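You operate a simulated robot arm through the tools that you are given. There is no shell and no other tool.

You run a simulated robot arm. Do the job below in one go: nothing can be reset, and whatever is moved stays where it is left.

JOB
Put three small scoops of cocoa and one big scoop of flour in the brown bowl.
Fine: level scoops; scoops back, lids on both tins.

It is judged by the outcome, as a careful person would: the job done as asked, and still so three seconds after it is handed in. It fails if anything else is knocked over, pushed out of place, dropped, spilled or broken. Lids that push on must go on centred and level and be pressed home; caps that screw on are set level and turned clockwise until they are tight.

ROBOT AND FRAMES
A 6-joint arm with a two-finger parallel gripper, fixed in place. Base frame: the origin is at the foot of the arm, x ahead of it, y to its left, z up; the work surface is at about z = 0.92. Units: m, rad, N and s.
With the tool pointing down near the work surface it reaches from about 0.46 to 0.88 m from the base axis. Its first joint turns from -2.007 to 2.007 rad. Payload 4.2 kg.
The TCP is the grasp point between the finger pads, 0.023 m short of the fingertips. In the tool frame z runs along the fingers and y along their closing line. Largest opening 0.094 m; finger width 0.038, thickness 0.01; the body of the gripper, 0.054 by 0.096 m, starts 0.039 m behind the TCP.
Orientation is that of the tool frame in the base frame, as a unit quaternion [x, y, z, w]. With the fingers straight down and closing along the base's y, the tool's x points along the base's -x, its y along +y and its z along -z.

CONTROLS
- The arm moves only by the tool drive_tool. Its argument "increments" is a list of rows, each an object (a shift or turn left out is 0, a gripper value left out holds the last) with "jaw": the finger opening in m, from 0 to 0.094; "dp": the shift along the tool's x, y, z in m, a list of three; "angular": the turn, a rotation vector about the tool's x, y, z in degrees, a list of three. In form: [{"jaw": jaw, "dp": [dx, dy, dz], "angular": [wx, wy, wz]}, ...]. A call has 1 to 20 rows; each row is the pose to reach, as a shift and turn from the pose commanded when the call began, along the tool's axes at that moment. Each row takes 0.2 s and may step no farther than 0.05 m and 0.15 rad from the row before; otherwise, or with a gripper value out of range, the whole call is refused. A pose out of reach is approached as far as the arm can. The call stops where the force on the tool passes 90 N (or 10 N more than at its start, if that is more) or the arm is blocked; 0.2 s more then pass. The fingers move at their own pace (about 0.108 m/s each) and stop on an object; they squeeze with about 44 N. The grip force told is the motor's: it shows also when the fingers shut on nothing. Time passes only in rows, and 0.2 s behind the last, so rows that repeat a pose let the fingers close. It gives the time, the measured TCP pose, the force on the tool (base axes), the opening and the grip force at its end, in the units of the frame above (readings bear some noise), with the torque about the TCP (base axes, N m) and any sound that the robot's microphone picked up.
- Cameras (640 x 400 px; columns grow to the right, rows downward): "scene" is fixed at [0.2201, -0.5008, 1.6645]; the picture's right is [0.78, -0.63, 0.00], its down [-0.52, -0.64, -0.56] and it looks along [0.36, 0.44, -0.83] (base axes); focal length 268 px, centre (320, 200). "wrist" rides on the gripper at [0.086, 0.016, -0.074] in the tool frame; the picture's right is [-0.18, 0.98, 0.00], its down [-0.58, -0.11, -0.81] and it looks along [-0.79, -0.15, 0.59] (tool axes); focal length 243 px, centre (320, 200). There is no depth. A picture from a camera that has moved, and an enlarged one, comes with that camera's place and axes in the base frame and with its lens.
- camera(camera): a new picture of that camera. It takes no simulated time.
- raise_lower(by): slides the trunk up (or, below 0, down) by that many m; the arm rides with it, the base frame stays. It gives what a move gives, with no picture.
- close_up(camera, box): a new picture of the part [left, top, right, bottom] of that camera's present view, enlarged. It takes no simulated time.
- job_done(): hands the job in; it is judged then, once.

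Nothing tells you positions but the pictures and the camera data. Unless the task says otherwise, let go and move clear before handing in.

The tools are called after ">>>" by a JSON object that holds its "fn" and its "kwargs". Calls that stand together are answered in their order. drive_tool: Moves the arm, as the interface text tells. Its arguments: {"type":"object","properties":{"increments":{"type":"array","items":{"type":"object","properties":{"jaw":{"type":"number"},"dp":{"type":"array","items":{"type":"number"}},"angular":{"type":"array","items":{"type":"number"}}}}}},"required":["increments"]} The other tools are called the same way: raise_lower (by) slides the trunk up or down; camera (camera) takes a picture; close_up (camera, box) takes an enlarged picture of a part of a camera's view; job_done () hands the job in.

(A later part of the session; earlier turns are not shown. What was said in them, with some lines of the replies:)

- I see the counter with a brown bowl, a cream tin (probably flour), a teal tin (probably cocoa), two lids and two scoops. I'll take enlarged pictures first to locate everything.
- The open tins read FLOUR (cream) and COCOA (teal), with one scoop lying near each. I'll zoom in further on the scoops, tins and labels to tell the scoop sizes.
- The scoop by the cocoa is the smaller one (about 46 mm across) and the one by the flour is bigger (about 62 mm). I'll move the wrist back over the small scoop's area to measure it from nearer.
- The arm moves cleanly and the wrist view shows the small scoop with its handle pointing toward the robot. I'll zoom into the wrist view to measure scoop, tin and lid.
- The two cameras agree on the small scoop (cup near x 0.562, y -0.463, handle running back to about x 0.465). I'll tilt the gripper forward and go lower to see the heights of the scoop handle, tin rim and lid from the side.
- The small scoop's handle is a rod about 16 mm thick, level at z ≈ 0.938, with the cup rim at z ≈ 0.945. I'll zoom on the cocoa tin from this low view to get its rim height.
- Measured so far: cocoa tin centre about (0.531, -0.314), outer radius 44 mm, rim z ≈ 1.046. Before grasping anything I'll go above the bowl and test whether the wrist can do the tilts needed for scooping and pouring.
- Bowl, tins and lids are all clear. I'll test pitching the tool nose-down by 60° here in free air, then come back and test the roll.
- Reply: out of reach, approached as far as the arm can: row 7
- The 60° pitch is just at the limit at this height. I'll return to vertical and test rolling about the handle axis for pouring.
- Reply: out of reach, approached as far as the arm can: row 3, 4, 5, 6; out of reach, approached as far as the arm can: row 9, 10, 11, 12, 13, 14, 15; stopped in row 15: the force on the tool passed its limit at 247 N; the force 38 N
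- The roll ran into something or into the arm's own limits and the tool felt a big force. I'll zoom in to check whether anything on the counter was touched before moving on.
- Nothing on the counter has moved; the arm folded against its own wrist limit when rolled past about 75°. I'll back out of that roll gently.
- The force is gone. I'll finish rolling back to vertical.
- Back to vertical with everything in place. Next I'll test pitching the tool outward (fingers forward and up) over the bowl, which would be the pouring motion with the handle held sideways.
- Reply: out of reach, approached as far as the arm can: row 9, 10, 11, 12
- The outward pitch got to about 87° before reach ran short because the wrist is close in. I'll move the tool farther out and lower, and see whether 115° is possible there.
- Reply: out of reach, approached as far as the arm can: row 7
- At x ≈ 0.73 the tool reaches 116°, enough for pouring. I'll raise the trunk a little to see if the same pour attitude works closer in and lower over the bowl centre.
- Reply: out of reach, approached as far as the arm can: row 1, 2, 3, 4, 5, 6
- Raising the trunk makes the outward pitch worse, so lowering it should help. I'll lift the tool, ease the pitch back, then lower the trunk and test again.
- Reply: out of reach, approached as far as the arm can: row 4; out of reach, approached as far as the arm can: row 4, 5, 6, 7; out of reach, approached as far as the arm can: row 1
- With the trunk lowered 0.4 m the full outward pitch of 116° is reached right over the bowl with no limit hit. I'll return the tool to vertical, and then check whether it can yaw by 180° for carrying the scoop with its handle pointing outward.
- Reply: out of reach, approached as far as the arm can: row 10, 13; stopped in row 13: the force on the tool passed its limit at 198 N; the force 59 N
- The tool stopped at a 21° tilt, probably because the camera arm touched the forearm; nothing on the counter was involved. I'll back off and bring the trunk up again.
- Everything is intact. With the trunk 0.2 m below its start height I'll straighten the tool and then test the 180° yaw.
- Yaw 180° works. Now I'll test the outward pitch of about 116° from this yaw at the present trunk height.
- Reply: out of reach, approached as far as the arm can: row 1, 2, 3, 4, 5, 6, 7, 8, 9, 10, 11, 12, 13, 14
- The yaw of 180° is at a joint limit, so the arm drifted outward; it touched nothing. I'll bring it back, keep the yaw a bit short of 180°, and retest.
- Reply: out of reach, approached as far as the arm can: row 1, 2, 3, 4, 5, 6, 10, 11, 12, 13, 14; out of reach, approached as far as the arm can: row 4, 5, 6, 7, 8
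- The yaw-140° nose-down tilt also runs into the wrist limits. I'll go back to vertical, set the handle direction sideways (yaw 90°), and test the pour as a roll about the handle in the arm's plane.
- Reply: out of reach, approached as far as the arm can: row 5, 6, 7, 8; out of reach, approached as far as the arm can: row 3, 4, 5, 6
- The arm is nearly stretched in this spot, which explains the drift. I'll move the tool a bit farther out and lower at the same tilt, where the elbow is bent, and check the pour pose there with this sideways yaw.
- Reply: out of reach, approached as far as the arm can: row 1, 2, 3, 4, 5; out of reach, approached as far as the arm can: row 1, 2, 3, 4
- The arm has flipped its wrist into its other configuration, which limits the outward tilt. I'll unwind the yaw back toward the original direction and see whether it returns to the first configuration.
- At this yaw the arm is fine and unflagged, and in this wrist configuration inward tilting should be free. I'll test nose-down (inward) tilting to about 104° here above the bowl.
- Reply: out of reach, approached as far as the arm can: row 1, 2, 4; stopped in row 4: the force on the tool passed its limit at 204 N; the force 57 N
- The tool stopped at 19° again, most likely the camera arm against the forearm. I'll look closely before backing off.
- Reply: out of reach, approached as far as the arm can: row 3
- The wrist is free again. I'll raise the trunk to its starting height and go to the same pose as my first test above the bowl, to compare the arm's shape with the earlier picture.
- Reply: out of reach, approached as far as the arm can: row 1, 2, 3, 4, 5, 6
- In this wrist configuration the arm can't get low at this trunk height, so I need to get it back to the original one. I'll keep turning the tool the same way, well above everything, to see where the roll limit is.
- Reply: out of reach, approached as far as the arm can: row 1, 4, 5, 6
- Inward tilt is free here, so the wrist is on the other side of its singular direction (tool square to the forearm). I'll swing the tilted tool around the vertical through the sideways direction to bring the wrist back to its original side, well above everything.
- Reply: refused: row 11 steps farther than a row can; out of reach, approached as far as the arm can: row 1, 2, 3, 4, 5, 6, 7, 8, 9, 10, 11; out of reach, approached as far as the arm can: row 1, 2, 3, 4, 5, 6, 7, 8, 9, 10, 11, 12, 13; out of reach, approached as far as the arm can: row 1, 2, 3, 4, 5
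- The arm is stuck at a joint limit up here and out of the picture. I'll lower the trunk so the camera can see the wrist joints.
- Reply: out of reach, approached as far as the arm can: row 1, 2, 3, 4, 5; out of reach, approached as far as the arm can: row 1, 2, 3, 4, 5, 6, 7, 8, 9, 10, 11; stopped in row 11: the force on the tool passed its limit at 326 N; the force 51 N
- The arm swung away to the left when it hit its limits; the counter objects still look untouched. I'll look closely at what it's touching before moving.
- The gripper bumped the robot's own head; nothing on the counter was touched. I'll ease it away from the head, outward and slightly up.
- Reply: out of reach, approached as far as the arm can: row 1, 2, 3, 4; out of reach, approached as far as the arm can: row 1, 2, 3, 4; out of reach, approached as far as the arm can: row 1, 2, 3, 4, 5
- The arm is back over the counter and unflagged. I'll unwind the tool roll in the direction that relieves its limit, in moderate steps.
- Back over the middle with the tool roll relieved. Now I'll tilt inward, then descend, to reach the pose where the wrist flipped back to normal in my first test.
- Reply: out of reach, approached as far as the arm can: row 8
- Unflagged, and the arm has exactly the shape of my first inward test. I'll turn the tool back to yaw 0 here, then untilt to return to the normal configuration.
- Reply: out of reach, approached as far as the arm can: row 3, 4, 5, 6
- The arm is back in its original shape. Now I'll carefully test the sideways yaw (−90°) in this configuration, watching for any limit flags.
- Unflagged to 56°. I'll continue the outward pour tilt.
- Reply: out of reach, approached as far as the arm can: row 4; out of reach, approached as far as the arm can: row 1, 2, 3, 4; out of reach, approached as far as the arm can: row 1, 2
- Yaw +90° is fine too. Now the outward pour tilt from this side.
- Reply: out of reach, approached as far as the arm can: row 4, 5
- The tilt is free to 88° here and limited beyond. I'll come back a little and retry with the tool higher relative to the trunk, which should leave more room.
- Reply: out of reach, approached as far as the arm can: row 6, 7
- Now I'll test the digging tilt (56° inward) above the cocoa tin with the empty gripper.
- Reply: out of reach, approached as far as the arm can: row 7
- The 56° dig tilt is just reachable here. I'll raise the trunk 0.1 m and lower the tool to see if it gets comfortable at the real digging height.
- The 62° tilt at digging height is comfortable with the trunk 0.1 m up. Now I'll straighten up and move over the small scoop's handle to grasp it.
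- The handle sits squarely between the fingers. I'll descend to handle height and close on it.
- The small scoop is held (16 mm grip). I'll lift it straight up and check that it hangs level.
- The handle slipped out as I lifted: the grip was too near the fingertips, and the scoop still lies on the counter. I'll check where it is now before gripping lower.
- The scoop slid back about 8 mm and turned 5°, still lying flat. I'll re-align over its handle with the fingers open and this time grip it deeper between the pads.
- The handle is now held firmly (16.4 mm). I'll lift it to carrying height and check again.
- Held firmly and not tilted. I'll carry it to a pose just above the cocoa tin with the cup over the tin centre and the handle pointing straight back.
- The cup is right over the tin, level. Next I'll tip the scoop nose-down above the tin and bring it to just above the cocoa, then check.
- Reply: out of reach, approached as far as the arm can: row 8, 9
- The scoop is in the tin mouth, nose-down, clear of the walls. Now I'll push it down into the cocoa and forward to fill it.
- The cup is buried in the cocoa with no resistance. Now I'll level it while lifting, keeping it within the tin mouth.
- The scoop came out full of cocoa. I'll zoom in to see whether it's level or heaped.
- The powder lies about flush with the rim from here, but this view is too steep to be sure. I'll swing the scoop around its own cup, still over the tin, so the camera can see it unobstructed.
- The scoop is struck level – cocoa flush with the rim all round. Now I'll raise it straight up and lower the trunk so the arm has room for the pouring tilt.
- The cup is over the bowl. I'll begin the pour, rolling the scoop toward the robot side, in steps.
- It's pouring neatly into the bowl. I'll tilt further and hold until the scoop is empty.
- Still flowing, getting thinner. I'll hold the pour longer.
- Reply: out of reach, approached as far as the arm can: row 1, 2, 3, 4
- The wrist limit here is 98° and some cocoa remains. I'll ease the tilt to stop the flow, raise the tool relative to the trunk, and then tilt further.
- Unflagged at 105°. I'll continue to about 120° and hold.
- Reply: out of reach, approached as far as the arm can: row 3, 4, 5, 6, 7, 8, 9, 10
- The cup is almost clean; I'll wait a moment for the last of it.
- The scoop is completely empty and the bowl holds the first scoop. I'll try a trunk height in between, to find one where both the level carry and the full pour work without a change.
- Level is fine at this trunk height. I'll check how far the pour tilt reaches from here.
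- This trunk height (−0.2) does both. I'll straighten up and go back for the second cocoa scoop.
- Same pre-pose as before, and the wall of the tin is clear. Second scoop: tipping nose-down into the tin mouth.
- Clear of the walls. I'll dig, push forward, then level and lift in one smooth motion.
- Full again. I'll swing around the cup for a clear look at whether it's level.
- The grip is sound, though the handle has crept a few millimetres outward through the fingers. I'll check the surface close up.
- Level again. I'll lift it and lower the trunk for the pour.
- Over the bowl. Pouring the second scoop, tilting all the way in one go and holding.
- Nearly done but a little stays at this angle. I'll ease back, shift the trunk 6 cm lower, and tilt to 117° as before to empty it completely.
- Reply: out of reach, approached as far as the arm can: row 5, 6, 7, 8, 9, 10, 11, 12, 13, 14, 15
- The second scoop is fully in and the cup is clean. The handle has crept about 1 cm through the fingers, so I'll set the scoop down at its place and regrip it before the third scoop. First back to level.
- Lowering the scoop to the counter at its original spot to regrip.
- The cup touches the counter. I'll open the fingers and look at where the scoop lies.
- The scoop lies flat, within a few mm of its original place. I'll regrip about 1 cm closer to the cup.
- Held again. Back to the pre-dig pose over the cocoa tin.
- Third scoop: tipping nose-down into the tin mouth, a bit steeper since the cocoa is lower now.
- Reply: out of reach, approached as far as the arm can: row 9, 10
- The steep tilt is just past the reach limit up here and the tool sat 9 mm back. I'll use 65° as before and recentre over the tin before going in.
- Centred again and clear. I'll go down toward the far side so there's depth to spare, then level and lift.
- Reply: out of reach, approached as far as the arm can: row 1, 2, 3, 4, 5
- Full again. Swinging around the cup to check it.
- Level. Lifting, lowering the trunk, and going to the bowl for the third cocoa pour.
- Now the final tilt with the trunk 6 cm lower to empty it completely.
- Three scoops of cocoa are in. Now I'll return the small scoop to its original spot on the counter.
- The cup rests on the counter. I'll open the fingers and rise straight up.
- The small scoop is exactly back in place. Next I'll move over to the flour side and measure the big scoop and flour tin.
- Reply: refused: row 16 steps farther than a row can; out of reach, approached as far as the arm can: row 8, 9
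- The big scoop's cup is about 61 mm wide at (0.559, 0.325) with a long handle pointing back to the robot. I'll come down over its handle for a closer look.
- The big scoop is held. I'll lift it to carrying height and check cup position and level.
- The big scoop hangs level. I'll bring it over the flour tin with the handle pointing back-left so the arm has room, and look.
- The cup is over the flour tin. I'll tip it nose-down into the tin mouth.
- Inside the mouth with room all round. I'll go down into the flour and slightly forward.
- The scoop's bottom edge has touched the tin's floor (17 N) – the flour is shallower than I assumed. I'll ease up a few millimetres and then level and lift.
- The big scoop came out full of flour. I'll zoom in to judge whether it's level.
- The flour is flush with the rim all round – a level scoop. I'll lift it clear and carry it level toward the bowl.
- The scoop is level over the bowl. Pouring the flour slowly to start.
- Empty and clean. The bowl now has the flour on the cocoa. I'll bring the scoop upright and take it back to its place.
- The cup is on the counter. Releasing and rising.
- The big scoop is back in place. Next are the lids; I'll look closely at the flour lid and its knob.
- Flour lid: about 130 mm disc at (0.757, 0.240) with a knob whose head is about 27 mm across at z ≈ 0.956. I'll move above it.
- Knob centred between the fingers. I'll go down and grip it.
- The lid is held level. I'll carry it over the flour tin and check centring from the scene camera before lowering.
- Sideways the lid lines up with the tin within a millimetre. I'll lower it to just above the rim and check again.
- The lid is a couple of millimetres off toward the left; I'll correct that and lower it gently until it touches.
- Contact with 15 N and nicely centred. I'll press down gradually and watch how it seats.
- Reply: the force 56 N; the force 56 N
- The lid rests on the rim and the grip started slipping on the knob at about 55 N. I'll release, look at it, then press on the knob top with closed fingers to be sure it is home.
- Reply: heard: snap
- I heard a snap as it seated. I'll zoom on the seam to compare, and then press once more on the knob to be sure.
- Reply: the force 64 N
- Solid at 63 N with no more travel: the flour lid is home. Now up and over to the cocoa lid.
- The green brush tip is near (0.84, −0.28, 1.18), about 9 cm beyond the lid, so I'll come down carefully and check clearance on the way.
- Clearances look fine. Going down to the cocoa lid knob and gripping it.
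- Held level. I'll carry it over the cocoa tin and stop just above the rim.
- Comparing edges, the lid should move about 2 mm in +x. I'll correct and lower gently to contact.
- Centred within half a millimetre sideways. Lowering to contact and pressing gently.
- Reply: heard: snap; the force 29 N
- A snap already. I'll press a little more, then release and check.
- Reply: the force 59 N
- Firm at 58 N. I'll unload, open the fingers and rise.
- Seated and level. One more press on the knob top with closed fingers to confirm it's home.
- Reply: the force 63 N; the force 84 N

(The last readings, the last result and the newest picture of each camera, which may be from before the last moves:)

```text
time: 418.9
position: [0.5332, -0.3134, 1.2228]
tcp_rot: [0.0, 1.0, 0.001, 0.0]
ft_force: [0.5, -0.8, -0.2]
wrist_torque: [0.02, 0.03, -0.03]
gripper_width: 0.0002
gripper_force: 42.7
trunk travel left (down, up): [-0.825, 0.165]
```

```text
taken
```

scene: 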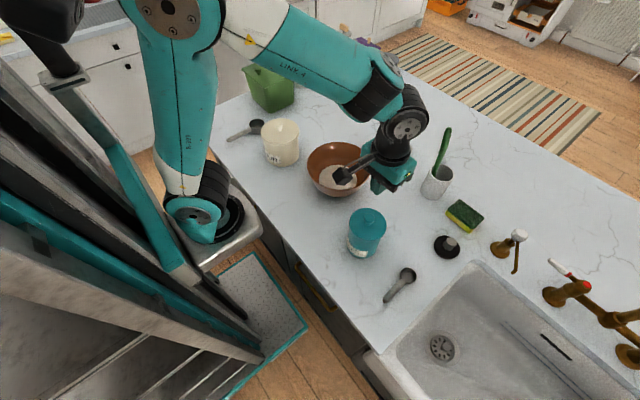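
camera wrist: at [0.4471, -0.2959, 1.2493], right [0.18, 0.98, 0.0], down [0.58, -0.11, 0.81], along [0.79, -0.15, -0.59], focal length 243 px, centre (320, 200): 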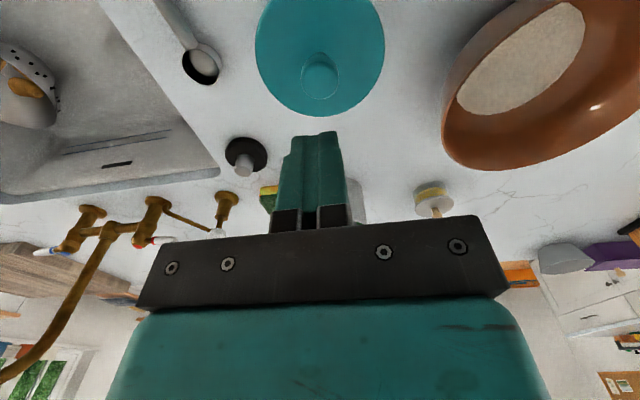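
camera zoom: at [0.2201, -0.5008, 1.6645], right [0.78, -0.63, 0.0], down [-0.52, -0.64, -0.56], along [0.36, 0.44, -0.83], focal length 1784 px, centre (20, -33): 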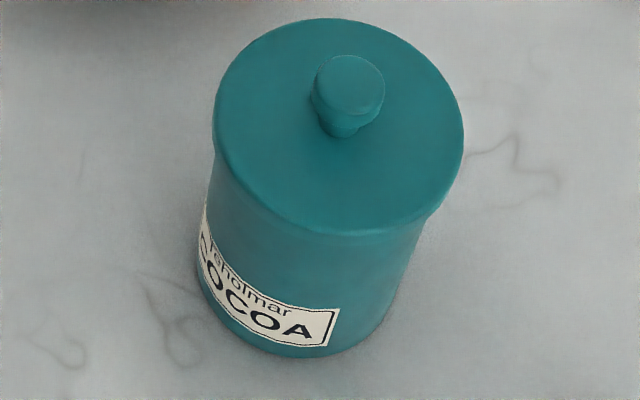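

Both lids are on. I'll move the arm clear and inspect the whole counter for spills or anything out of place.

>>> {"fn": "drive_tool", "kwargs": {"increments": [{"dp": [0, 0, -0.04], "jaw": 0.03}, {"dp": [0, 0.02, -0.08], "jaw": 0.05}, {"dp": [0, 0.04, -0.12]}, {"dp": [0, 0.04, -0.16]}]}}

>>> {"fn": "close_up", "kwargs": {"camera": "scene", "box": [220, 90, 380, 200]}}

>>> {"fn": "close_up", "kwargs": {"camera": "scene", "box": [330, 180, 490, 310]}}

>>> {"fn": "close_up", "kwargs": {"camera": "scene", "box": [295, 130, 385, 210]}}

```text
time: 419.9
position: [0.535, -0.2724, 1.3852]
tcp_rot: [0.0, 1.0, 0.001, 0.002]
ft_force: [-0.4, 0.1, 0.5]
wrist_torque: [0.01, 0.02, 0.0]
gripper_width: 0.0499
gripper_force: 0.0
trunk travel left (down, up): [-0.825, 0.165]
```

```text
3.64 times, centred on (300, 145) of scene
camera zoom: at [0.2201, -0.5008, 1.6645], right [0.78, -0.63, 0.0], down [-0.52, -0.64, -0.56], along [0.36, 0.44, -0.83], focal length 973 px, centre (393, 400)
```

zoom: 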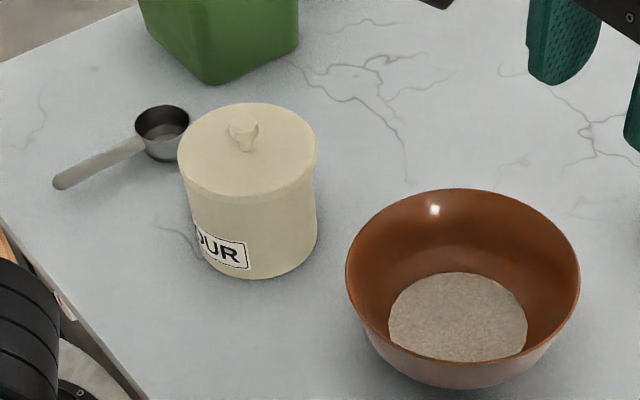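

```text
3.08 times, centred on (410, 245) of scene
camera zoom: at [0.2201, -0.5008, 1.6645], right [0.78, -0.63, 0.0], down [-0.52, -0.64, -0.56], along [0.36, 0.44, -0.83], focal length 824 px, centre (43, 62)
```

zoom: 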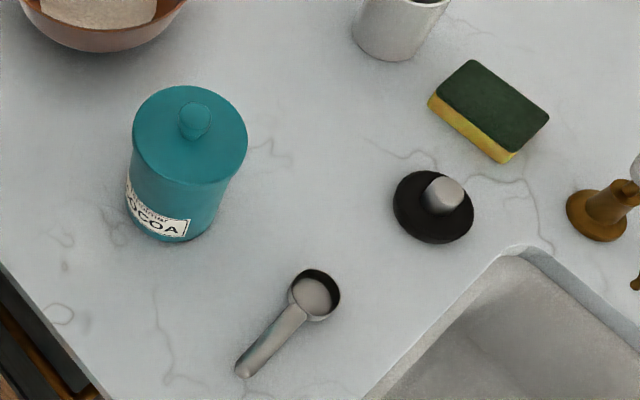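

```text
5.00 times, centred on (340, 170) of scene
camera zoom: at [0.2201, -0.5008, 1.6645], right [0.78, -0.63, 0.0], down [-0.52, -0.64, -0.56], along [0.36, 0.44, -0.83], focal length 1338 px, centre (220, 350)
```

zoom: 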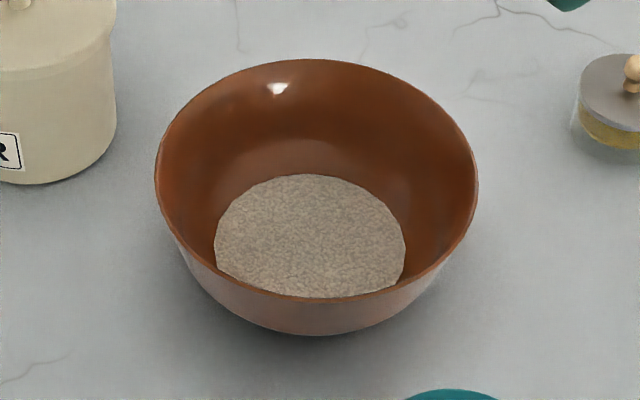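

Everything checks out: three level cocoa scoops and one level flour scoop are in the bowl, and there are no spills on the counter. Both scoops are back in place, both lids snapped on level, and the arm is clear. I'm handing in the job.

>>> {"fn": "job_done", "kwargs": {}}

```text
The job is handed in.
```

The brown bowl now has three level small scoops of cocoa and one level big scoop of flour, and I have handed the job in.

- **Scoops:** I zoomed in on each one before pouring, and the powder was flush with the rim every time. Each scoop was visibly empty after its pour.
- **Scoops back:** Both lie on the counter where they started. The small one looks to be in exactly the same spot, and the big one is about 3 mm off. The small scoop slipped in the gripper while it was being handled, so I set it down and regripped it. It was never dropped from a height.
- **Lids:** Both lids snapped on centred and level. I then pressed each one again from above, and it gave no further snap.
- **Counter:** I found no spilled powder, and nothing else looked moved. While digging in the flour, the scoop pressed on the bottom of the tin with about 17 N, but the tin did not shift.

Before I started, the arm bumped into itself and the robot's head a few times while I was finding its limits. Nothing on the counter was touched.
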